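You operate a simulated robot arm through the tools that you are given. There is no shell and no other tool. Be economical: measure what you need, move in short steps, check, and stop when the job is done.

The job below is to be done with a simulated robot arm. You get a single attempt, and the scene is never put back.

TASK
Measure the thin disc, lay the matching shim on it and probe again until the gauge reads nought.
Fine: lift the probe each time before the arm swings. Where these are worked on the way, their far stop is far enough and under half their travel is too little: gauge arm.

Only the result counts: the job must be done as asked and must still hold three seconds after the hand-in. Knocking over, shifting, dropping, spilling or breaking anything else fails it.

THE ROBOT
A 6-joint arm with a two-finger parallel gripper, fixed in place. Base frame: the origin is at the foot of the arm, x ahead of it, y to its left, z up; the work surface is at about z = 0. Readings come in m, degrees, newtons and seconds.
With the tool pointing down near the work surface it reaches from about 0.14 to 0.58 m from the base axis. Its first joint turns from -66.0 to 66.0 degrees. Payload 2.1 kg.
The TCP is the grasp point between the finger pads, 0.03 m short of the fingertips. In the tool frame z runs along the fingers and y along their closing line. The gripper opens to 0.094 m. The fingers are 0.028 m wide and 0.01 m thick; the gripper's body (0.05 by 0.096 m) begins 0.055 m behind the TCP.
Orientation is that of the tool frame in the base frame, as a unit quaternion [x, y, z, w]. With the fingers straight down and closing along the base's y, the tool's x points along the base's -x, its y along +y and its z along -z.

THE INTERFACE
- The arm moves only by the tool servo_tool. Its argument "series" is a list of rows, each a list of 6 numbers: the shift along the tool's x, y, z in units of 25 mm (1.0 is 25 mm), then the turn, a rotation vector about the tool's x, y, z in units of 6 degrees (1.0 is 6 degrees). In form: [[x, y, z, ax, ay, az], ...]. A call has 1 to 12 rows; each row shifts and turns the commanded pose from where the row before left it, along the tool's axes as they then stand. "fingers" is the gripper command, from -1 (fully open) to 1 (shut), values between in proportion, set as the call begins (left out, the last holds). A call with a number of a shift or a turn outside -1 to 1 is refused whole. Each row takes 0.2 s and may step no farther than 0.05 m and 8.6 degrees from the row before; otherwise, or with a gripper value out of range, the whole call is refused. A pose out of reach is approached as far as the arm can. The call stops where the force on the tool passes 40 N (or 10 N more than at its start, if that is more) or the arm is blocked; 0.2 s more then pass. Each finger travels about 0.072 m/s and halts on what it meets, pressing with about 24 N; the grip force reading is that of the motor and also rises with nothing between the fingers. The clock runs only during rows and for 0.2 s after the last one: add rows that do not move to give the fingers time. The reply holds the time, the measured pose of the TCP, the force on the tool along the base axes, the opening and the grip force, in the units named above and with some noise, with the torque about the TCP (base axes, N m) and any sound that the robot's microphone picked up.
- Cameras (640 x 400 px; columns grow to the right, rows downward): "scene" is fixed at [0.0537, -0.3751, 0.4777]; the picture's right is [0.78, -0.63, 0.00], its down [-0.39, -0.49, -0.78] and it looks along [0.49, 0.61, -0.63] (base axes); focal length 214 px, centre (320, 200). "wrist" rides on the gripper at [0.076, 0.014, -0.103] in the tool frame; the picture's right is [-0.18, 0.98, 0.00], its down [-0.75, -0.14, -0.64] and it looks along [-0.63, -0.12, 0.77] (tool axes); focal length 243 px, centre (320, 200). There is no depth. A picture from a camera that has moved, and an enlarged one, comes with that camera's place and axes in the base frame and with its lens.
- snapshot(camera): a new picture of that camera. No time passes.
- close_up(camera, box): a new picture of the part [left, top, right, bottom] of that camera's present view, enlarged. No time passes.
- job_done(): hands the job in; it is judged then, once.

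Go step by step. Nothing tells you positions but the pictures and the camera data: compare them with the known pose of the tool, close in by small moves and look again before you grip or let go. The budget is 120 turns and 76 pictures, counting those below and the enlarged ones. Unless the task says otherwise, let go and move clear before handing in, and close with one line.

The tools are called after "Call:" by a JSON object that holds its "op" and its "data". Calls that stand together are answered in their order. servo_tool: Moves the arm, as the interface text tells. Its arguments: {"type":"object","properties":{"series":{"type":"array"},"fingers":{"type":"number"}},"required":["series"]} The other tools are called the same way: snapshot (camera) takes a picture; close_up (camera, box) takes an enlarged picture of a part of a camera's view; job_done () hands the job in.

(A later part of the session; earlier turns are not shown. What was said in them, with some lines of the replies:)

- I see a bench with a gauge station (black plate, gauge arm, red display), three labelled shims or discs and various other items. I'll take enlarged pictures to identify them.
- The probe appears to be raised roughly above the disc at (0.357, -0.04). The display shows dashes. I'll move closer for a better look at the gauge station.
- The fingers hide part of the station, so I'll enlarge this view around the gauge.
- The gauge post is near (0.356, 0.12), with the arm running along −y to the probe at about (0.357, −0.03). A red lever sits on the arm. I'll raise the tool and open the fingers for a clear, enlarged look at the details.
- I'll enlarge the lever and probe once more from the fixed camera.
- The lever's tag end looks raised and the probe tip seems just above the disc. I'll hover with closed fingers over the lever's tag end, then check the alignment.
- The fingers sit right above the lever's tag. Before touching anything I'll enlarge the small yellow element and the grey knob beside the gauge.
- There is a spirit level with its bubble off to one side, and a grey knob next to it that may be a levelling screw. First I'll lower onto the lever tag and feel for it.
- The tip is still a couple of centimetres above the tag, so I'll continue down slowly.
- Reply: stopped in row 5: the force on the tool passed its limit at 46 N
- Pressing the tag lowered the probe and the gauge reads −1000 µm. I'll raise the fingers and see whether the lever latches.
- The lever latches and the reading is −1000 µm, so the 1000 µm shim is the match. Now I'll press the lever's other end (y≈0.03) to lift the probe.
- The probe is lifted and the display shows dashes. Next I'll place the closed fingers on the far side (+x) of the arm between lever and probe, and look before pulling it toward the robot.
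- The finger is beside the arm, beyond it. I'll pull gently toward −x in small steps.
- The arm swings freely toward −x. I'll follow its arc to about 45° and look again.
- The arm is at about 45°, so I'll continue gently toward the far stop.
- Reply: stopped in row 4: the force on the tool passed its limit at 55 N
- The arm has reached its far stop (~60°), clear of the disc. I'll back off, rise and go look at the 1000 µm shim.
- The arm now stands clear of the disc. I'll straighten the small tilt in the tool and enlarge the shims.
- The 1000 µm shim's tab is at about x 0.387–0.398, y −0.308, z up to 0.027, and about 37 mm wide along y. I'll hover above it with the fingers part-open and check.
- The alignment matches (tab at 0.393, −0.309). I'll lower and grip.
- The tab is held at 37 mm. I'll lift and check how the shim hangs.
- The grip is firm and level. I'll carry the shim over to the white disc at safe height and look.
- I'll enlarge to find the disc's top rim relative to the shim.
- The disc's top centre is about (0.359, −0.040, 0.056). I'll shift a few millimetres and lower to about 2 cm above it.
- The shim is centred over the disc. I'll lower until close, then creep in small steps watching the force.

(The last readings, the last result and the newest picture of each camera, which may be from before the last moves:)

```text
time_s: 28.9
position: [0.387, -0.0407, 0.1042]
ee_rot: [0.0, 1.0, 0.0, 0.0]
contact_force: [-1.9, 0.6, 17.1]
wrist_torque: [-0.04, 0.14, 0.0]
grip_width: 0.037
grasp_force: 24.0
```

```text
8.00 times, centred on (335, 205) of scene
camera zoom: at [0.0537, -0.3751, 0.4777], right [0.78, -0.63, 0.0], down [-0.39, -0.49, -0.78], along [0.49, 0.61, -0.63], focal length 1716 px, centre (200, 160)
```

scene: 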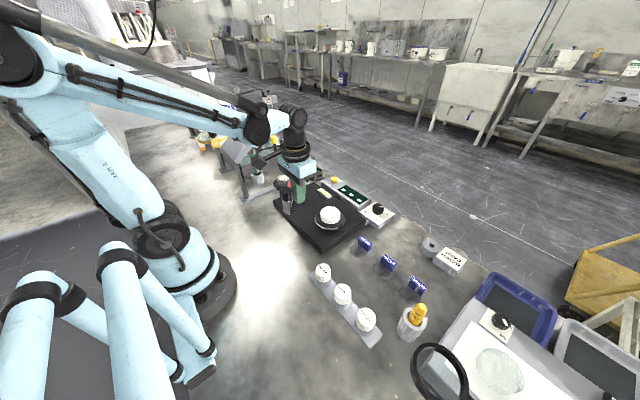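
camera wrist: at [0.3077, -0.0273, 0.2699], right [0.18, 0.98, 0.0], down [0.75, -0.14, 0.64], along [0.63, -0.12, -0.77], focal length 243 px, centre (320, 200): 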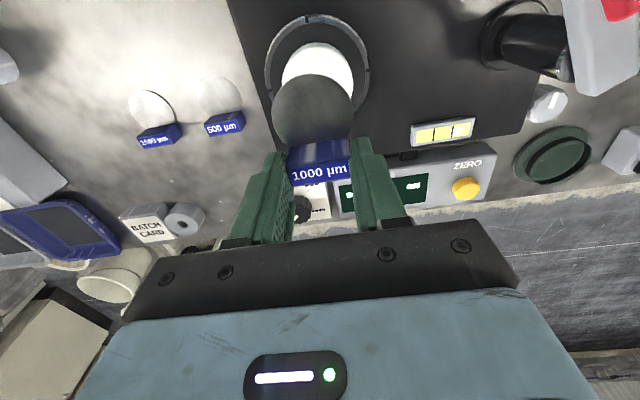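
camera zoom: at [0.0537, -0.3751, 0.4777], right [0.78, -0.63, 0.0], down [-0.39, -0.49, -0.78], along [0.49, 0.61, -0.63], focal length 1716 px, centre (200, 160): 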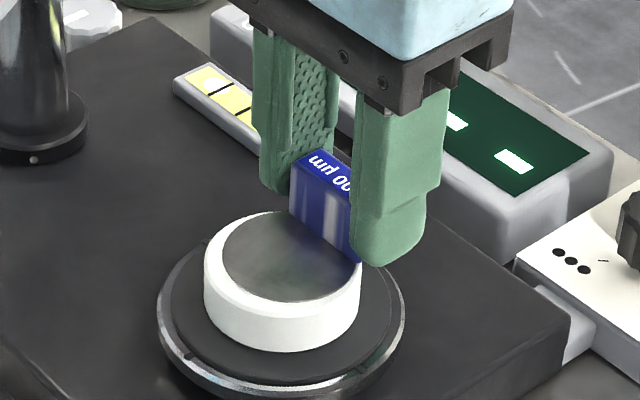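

The shim touches the disc (top at z≈0.066) but sits ~4–5 mm toward +x. I'll raise slightly, shift −x 4.5 mm and set it down again gently.

Call:
{"op": "servo_tool", "data": {"series": [[0, 0, -0.16, 0, 0, 0], [0.18, 0, 0, 0, 0, 0], [0, 0, 0, 0, 0, 0], [0, 0, 0.1, 0, 0, 0], [0, 0, 0.04, 0, 0, 0]]}}

Call:
{"op": "close_up", "data": {"camera": "scene", "box": [310, 180, 360, 230]}}

Call:
{"op": "close_up", "data": {"camera": "wrist", "box": [220, 20, 420, 180]}}

```text
time_s: 30.1
position: [0.3828, -0.041, 0.1032]
ee_rot: [0.0, 1.0, 0.0, 0.0]
contact_force: [0.3, 0.1, -2.1]
wrist_torque: [0.02, -0.05, 0.02]
grip_width: 0.0373
grasp_force: 23.8
```

```text
8.00 times, centred on (335, 205) of scene
camera zoom: at [0.0537, -0.3751, 0.4777], right [0.78, -0.63, 0.0], down [-0.39, -0.49, -0.78], along [0.49, 0.61, -0.63], focal length 1716 px, centre (200, 160)
```

zoom: 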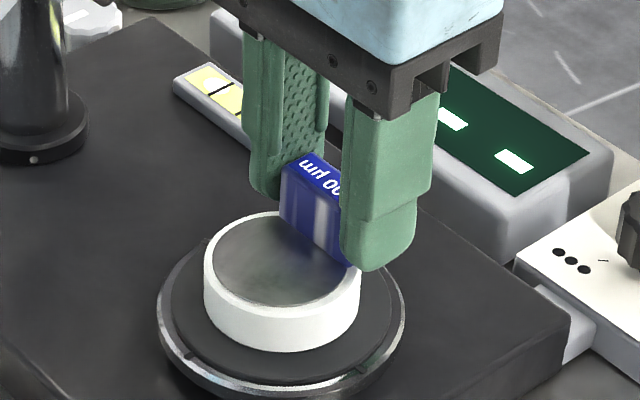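

```text
2.50 times, centred on (320, 100) of wrist
camera zoom: at [0.307, -0.025, 0.2058], right [0.18, 0.98, 0.0], down [0.75, -0.14, 0.64], along [0.63, -0.12, -0.77], focal length 606 px, centre (320, 450)
```

zoom: 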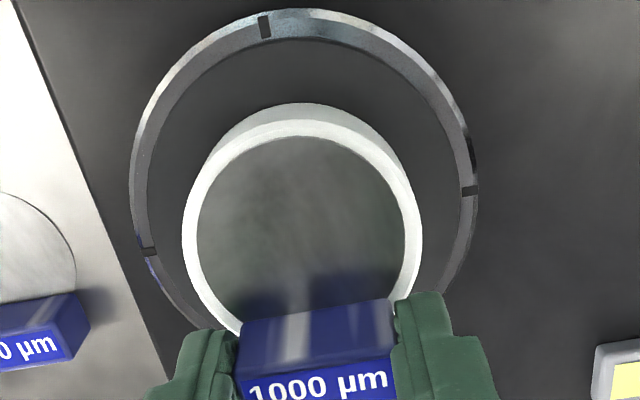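

The shim is well centred. I'll release it and rise straight up.

Call:
{"op": "servo_tool", "data": {"series": [[0, 0, 0.02, 0, 0, 0], [0, 0, 0, 0, 0, 0]]}}

Call:
{"op": "servo_tool", "data": {"series": [[0, 0, 0, 0, 0, 0], [0, 0, 0, 0, 0, 0], [0, 0, 0, 0, 0, 0]], "fingers": -0.2}}

Call:
{"op": "servo_tool", "data": {"series": [[0, 0, -0.3, 0, 0, 0], [0, 0, -0.6, 0, 0, 0], [0, 0, -1, 0, 0, 0], [0, 0, -1, 0, 0, 0], [0, 0, -1, 0, 0, 0], [0, 0, -1, 0, 0, 0]]}}

Call:
{"op": "close_up", "data": {"camera": "scene", "box": [260, 140, 380, 240]}}

Call:
{"op": "snapshot", "data": {"camera": "wrist"}}

```text
time_s: 30.6
position: [0.381, -0.0394, 0.1042]
ee_rot: [0.0, 1.0, 0.0, 0.0]
contact_force: [-0.3, -0.1, 1.0]
wrist_torque: [-0.01, -0.01, -0.01]
grip_width: 0.0371
grasp_force: 24.4
```

```text
time_s: 31.4
position: [0.3813, -0.0407, 0.1044]
ee_rot: [0.0, 1.0, -0.001, 0.0]
contact_force: [0.0, -0.1, -0.1]
wrist_torque: [-0.02, 0.0, 0.0]
grip_width: 0.0563
grasp_force: 0.0
```

```text
time_s: 32.9
position: [0.3823, -0.0417, 0.2265]
ee_rot: [0.0, 1.0, 0.0, 0.0]
contact_force: [-0.5, -0.3, 0.1]
wrist_torque: [-0.03, -0.05, 0.04]
grip_width: 0.0563
grasp_force: 0.1
```

```text
4.00 times, centred on (320, 190) of scene
camera zoom: at [0.0537, -0.3751, 0.4777], right [0.78, -0.63, 0.0], down [-0.39, -0.49, -0.78], along [0.49, 0.61, -0.63], focal length 858 px, centre (320, 240)
```

zoom: 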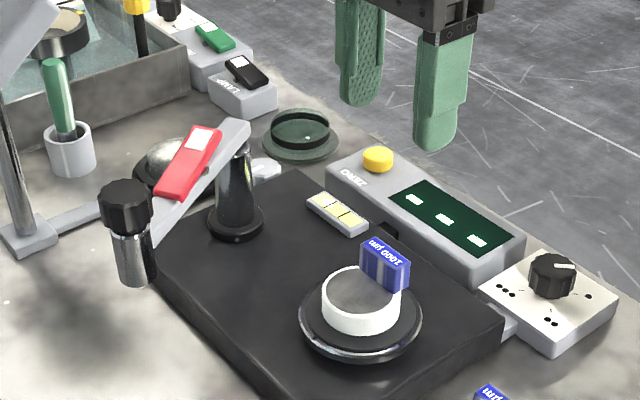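

```text
28 pictures are left
camera wrist: at [0.3069, -0.026, 0.3289], right [0.18, 0.98, 0.0], down [0.75, -0.14, 0.64], along [0.63, -0.12, -0.77], focal length 243 px, centre (320, 200)
```

wrist: 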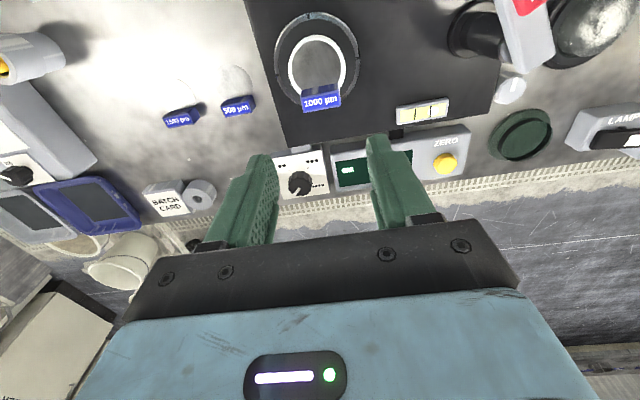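

The shim is lying flat on the disc. Now I'll put the closed fingers on the outer side of the parked arm, around (0.232, 0.095), to push it back.

Call:
{"op": "servo_tool", "data": {"series": [[0.857, 0.783, 0, 0, 0, 0], [0.857, 0.783, 0, 0, 0, 0], [0.857, 0.783, 0, 0, 0, 0], [0.857, 0.783, 0, 0, 0, 0], [0.857, 0.783, 0, 0, 0, 0], [0.857, 0.783, 0, 0, 0, 0], [0.857, 0.783, 0, 0, 0, 0]], "fingers": 1}}

Call:
{"op": "snapshot", "data": {"camera": "wrist"}}

Call:
{"op": "close_up", "data": {"camera": "scene", "box": [210, 90, 360, 220]}}

```text
time_s: 34.5
position: [0.2333, 0.0964, 0.225]
ee_rot: [-0.001, 1.0, -0.001, 0.0]
contact_force: [-0.4, 0.3, 0.1]
wrist_torque: [0.0, 0.02, 0.01]
grip_width: 0.0
grasp_force: 24.2
```

```text
27 pictures are left
camera wrist: at [0.1574, 0.1115, 0.3262], right [0.18, 0.98, 0.0], down [0.75, -0.14, 0.64], along [0.63, -0.12, -0.77], focal length 243 px, centre (320, 200)
```

wrist: 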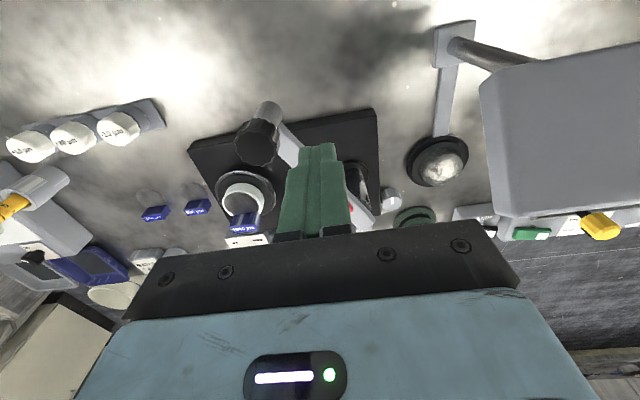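

```text
3.08 times, centred on (285, 155) of scene
camera zoom: at [0.0537, -0.3751, 0.4777], right [0.78, -0.63, 0.0], down [-0.39, -0.49, -0.78], along [0.49, 0.61, -0.63], focal length 660 px, centre (428, 338)
```

zoom: 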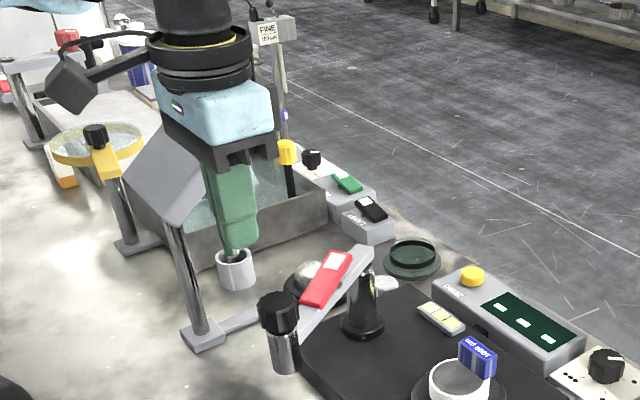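

The fingers are on the outer side of the parked arm with the lamp head clear. I'll shift slightly and lower beside the arm.

Call:
{"op": "servo_tool", "data": {"series": [[-0.24, -0.18, 0.5, 0, 0, 0], [0, 0, 0.8, 0, 0, 0], [0, 0, 0.8, 0, 0, 0], [0, 0, 0.8, 0, 0, 0], [0, 0, 0.5, 0, 0, 0]]}}

Call:
{"op": "close_up", "data": {"camera": "scene", "box": [210, 90, 360, 220]}}

```text
time_s: 35.6
position: [0.2372, 0.0911, 0.1397]
ee_rot: [0.0, 1.0, 0.0, 0.0]
contact_force: [-1.0, 0.0, 0.5]
wrist_torque: [0.06, -0.03, 0.01]
grip_width: 0.0
grasp_force: 24.4
```

```text
3.08 times, centred on (285, 155) of scene
camera zoom: at [0.0537, -0.3751, 0.4777], right [0.78, -0.63, 0.0], down [-0.39, -0.49, -0.78], along [0.49, 0.61, -0.63], focal length 660 px, centre (428, 338)
```

zoom: 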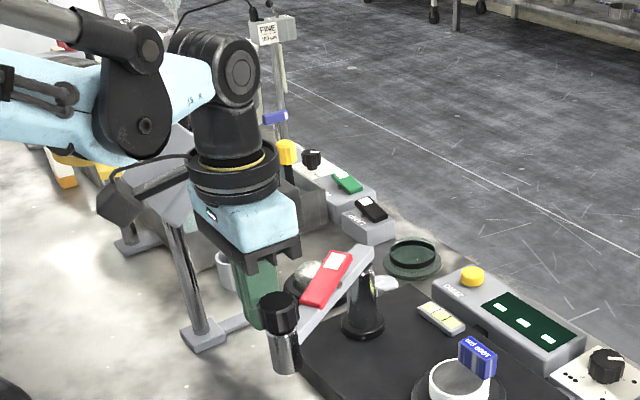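

The finger is beside the arm's outer face. I'll push along the arc back to about 15°.

Call:
{"op": "servo_tool", "data": {"series": [[-0.12, -0.2, 0, 0, 0, 0], [-0.14, -0.36, 0, 0, 0, 0], [-0.15, -0.36, 0, 0, 0, 0], [-0.17, -0.37, 0, 0, 0, 0], [-0.24, -0.33, 0, 0, 0, 0], [-0.25, -0.33, 0, 0, 0, 0], [-0.27, -0.32, 0, 0, 0, 0], [-0.33, -0.26, 0, 0, 0, 0], [-0.34, -0.25, 0, 0, 0, 0], [-0.36, -0.25, 0, 0, 0, 0]]}}

Call:
{"op": "close_up", "data": {"camera": "scene", "box": [260, 110, 380, 240]}}

```text
time_s: 37.9
position: [0.2973, 0.0185, 0.1405]
ee_rot: [-0.001, 1.0, -0.001, 0.0]
contact_force: [-0.2, 0.3, -0.5]
wrist_torque: [0.01, -0.01, -0.01]
grip_width: 0.0003
grasp_force: 24.2
```

```text
3.08 times, centred on (320, 175) of scene
camera zoom: at [0.0537, -0.3751, 0.4777], right [0.78, -0.63, 0.0], down [-0.39, -0.49, -0.78], along [0.49, 0.61, -0.63], focal length 660 px, centre (320, 277)
```

zoom: 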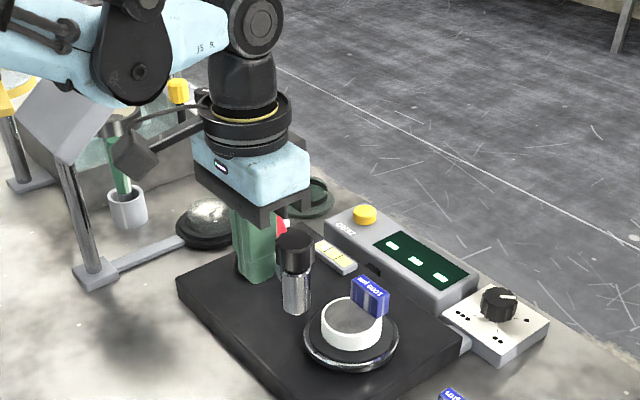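

The arm is following, so I'll push the last 15° in small steps toward the working stop.

Call:
{"op": "servo_tool", "data": {"series": [[-0.2, -0.1, 0, 0, 0, 0], [-0.2, -0.08, 0, 0, 0, 0], [-0.2, -0.07, 0, 0, 0, 0], [-0.2, -0.06, 0, 0, 0, 0], [-0.15, -0.05, 0, 0, 0, 0], [-0.15, -0.04, 0, 0, 0, 0], [-0.12, 0, 0, 0, 0, 0]]}}

Call:
{"op": "close_up", "data": {"camera": "scene", "box": [280, 140, 380, 230]}}

```text
time_s: 39.5
position: [0.3281, 0.0079, 0.1412]
ee_rot: [0.0, 1.0, 0.0, 0.001]
contact_force: [-0.4, 0.3, -0.4]
wrist_torque: [0.0, -0.01, 0.0]
grip_width: 0.0
grasp_force: 23.5
```

```text
4.44 times, centred on (330, 185) of scene
camera zoom: at [0.0537, -0.3751, 0.4777], right [0.78, -0.63, 0.0], down [-0.39, -0.49, -0.78], along [0.49, 0.61, -0.63], focal length 953 px, centre (276, 267)
```

zoom: 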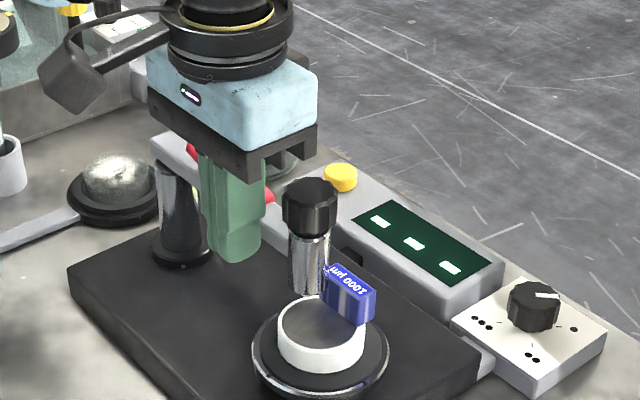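

The probe is back at its original image position. I'll nudge a little more to confirm the stop.

Call:
{"op": "servo_tool", "data": {"series": [[-0.08, 0, 0, 0, 0, 0], [-0.08, 0, 0, 0, 0, 0], [-0.08, 0, 0, 0, 0, 0], [0, 0, 0, 0, 0, 0]]}}

Call:
{"op": "close_up", "data": {"camera": "scene", "box": [280, 140, 380, 230]}}

```text
time_s: 40.5
position: [0.3344, 0.0079, 0.1413]
ee_rot: [0.0, 1.0, 0.0, 0.0]
contact_force: [-0.8, 1.3, 1.4]
wrist_torque: [0.0, 0.0, -0.02]
grip_width: 0.0
grasp_force: 24.3
```

```text
4.44 times, centred on (330, 185) of scene
camera zoom: at [0.0537, -0.3751, 0.4777], right [0.78, -0.63, 0.0], down [-0.39, -0.49, -0.78], along [0.49, 0.61, -0.63], focal length 953 px, centre (276, 267)
```

zoom: 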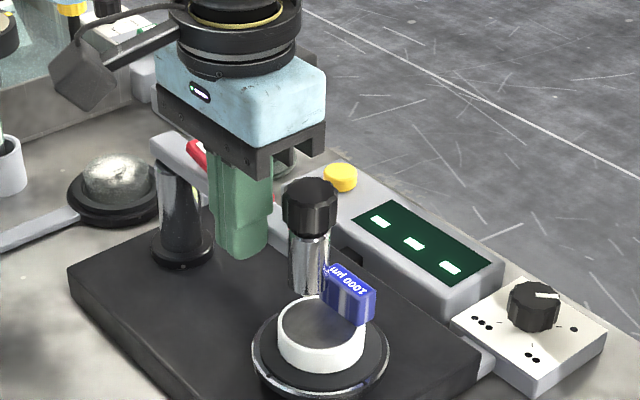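

The arm snapped fully home and the probe coincides with its start position. I'll back off, rise and press the lever tag to lower the probe.

Call:
{"op": "servo_tool", "data": {"series": [[0.5, 0, 0, 0, 0, 0], [0, 0, -1, 0, 0, 0], [0, 0, -1, 0, 0, 0], [0, 0, -1, 0, 0, 0], [-0.78, 0.84, 0, 0, 0, 0], [-0.78, 0.84, 0, 0, 0, 0], [0, 0.84, 0, 0, 0, 0], [0, 0, 0.8, 0, 0, 0], [0, 0, 0.5, 0, 0, 0]]}}

Call:
{"op": "close_up", "data": {"camera": "scene", "box": [280, 140, 380, 230]}}

```text
time_s: 42.5
position: [0.3611, 0.069, 0.1832]
ee_rot: [0.0, 1.0, 0.001, 0.0]
contact_force: [0.0, 0.9, 0.4]
wrist_torque: [0.0, 0.0, -0.01]
grip_width: 0.0
grasp_force: 24.1
```

```text
4.44 times, centred on (330, 185) of scene
camera zoom: at [0.0537, -0.3751, 0.4777], right [0.78, -0.63, 0.0], down [-0.39, -0.49, -0.78], along [0.49, 0.61, -0.63], focal length 953 px, centre (276, 267)
```

zoom: 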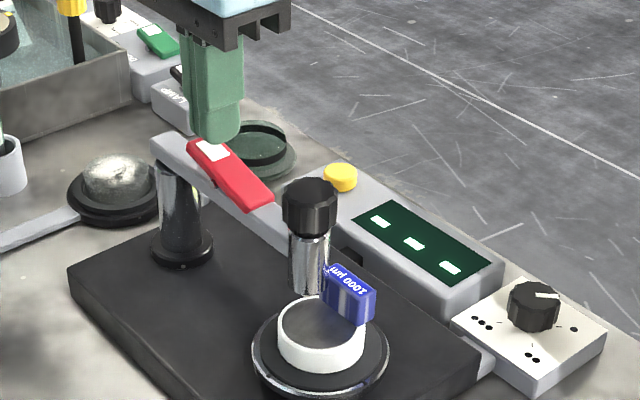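

The finger is above the tag. Pressing down slowly.

Call:
{"op": "servo_tool", "data": {"series": [[0, 0.08, 0.15, 0, 0, 0], [0, 0, 0.15, 0, 0, 0], [0, 0, 0.15, 0, 0, 0], [0, 0, 0.12, 0, 0, 0]]}}

Call:
{"op": "close_up", "data": {"camera": "scene", "box": [280, 140, 380, 230]}}

```text
time_s: 43.5
position: [0.3604, 0.0703, 0.1703]
ee_rot: [0.0, 1.0, -0.001, -0.001]
contact_force: [0.3, -0.1, -0.2]
wrist_torque: [0.0, 0.01, -0.04]
grip_width: 0.0
grasp_force: 24.0
```

```text
4.44 times, centred on (330, 185) of scene
camera zoom: at [0.0537, -0.3751, 0.4777], right [0.78, -0.63, 0.0], down [-0.39, -0.49, -0.78], along [0.49, 0.61, -0.63], focal length 953 px, centre (276, 267)
```

zoom: 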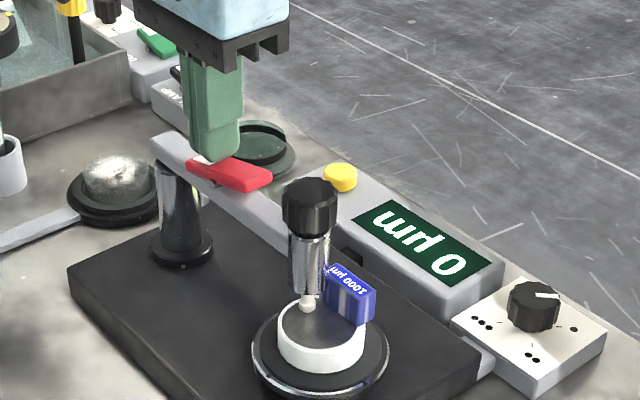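

The gauge reads 0 µm. I'll rise clear and confirm that the reading holds.

Call:
{"op": "servo_tool", "data": {"series": [[0, 0, -0.5, 0, 0, 0], [0, 0, -1, 0, 0, 0], [0, 0, -1, 0, 0, 0], [0, 0, -1, 0, 0, 0], [0, 0, -1, 0, 0, 0], [0, 0, 0, 0, 0, 0], [0, 0, 0, 0, 0, 0]]}}

Call:
{"op": "close_up", "data": {"camera": "scene", "box": [280, 140, 380, 230]}}

Call:
{"op": "snapshot", "data": {"camera": "scene"}}

```text
time_s: 45.0
position: [0.361, 0.0712, 0.2824]
ee_rot: [0.0, 1.0, 0.001, 0.0]
contact_force: [-0.4, 0.7, -0.1]
wrist_torque: [0.06, -0.01, 0.02]
grip_width: 0.0
grasp_force: 24.0
```

```text
4.44 times, centred on (330, 185) of scene
camera zoom: at [0.0537, -0.3751, 0.4777], right [0.78, -0.63, 0.0], down [-0.39, -0.49, -0.78], along [0.49, 0.61, -0.63], focal length 953 px, centre (276, 267)
```

zoom: 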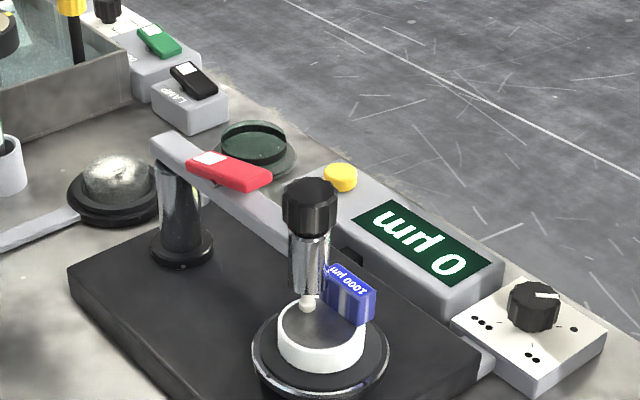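

```text
18 pictures are left
```

scene: 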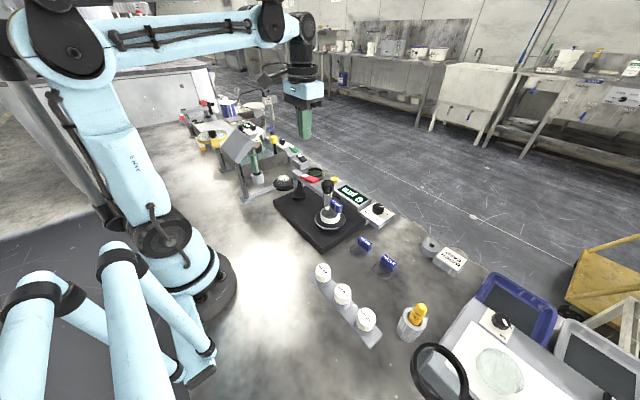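

The gauge holds at 0 µm with the 1000 µm shim on the disc. The tool is clear and nothing else has moved, so I'm handing in.

Call:
{"op": "job_done", "data": {}}

```text
The job is handed in.
```

The disc measured −1000 µm; with the 1000 µm shim laid on it, the second probing read 0 µm, and the probe was lifted before every swing of the arm.
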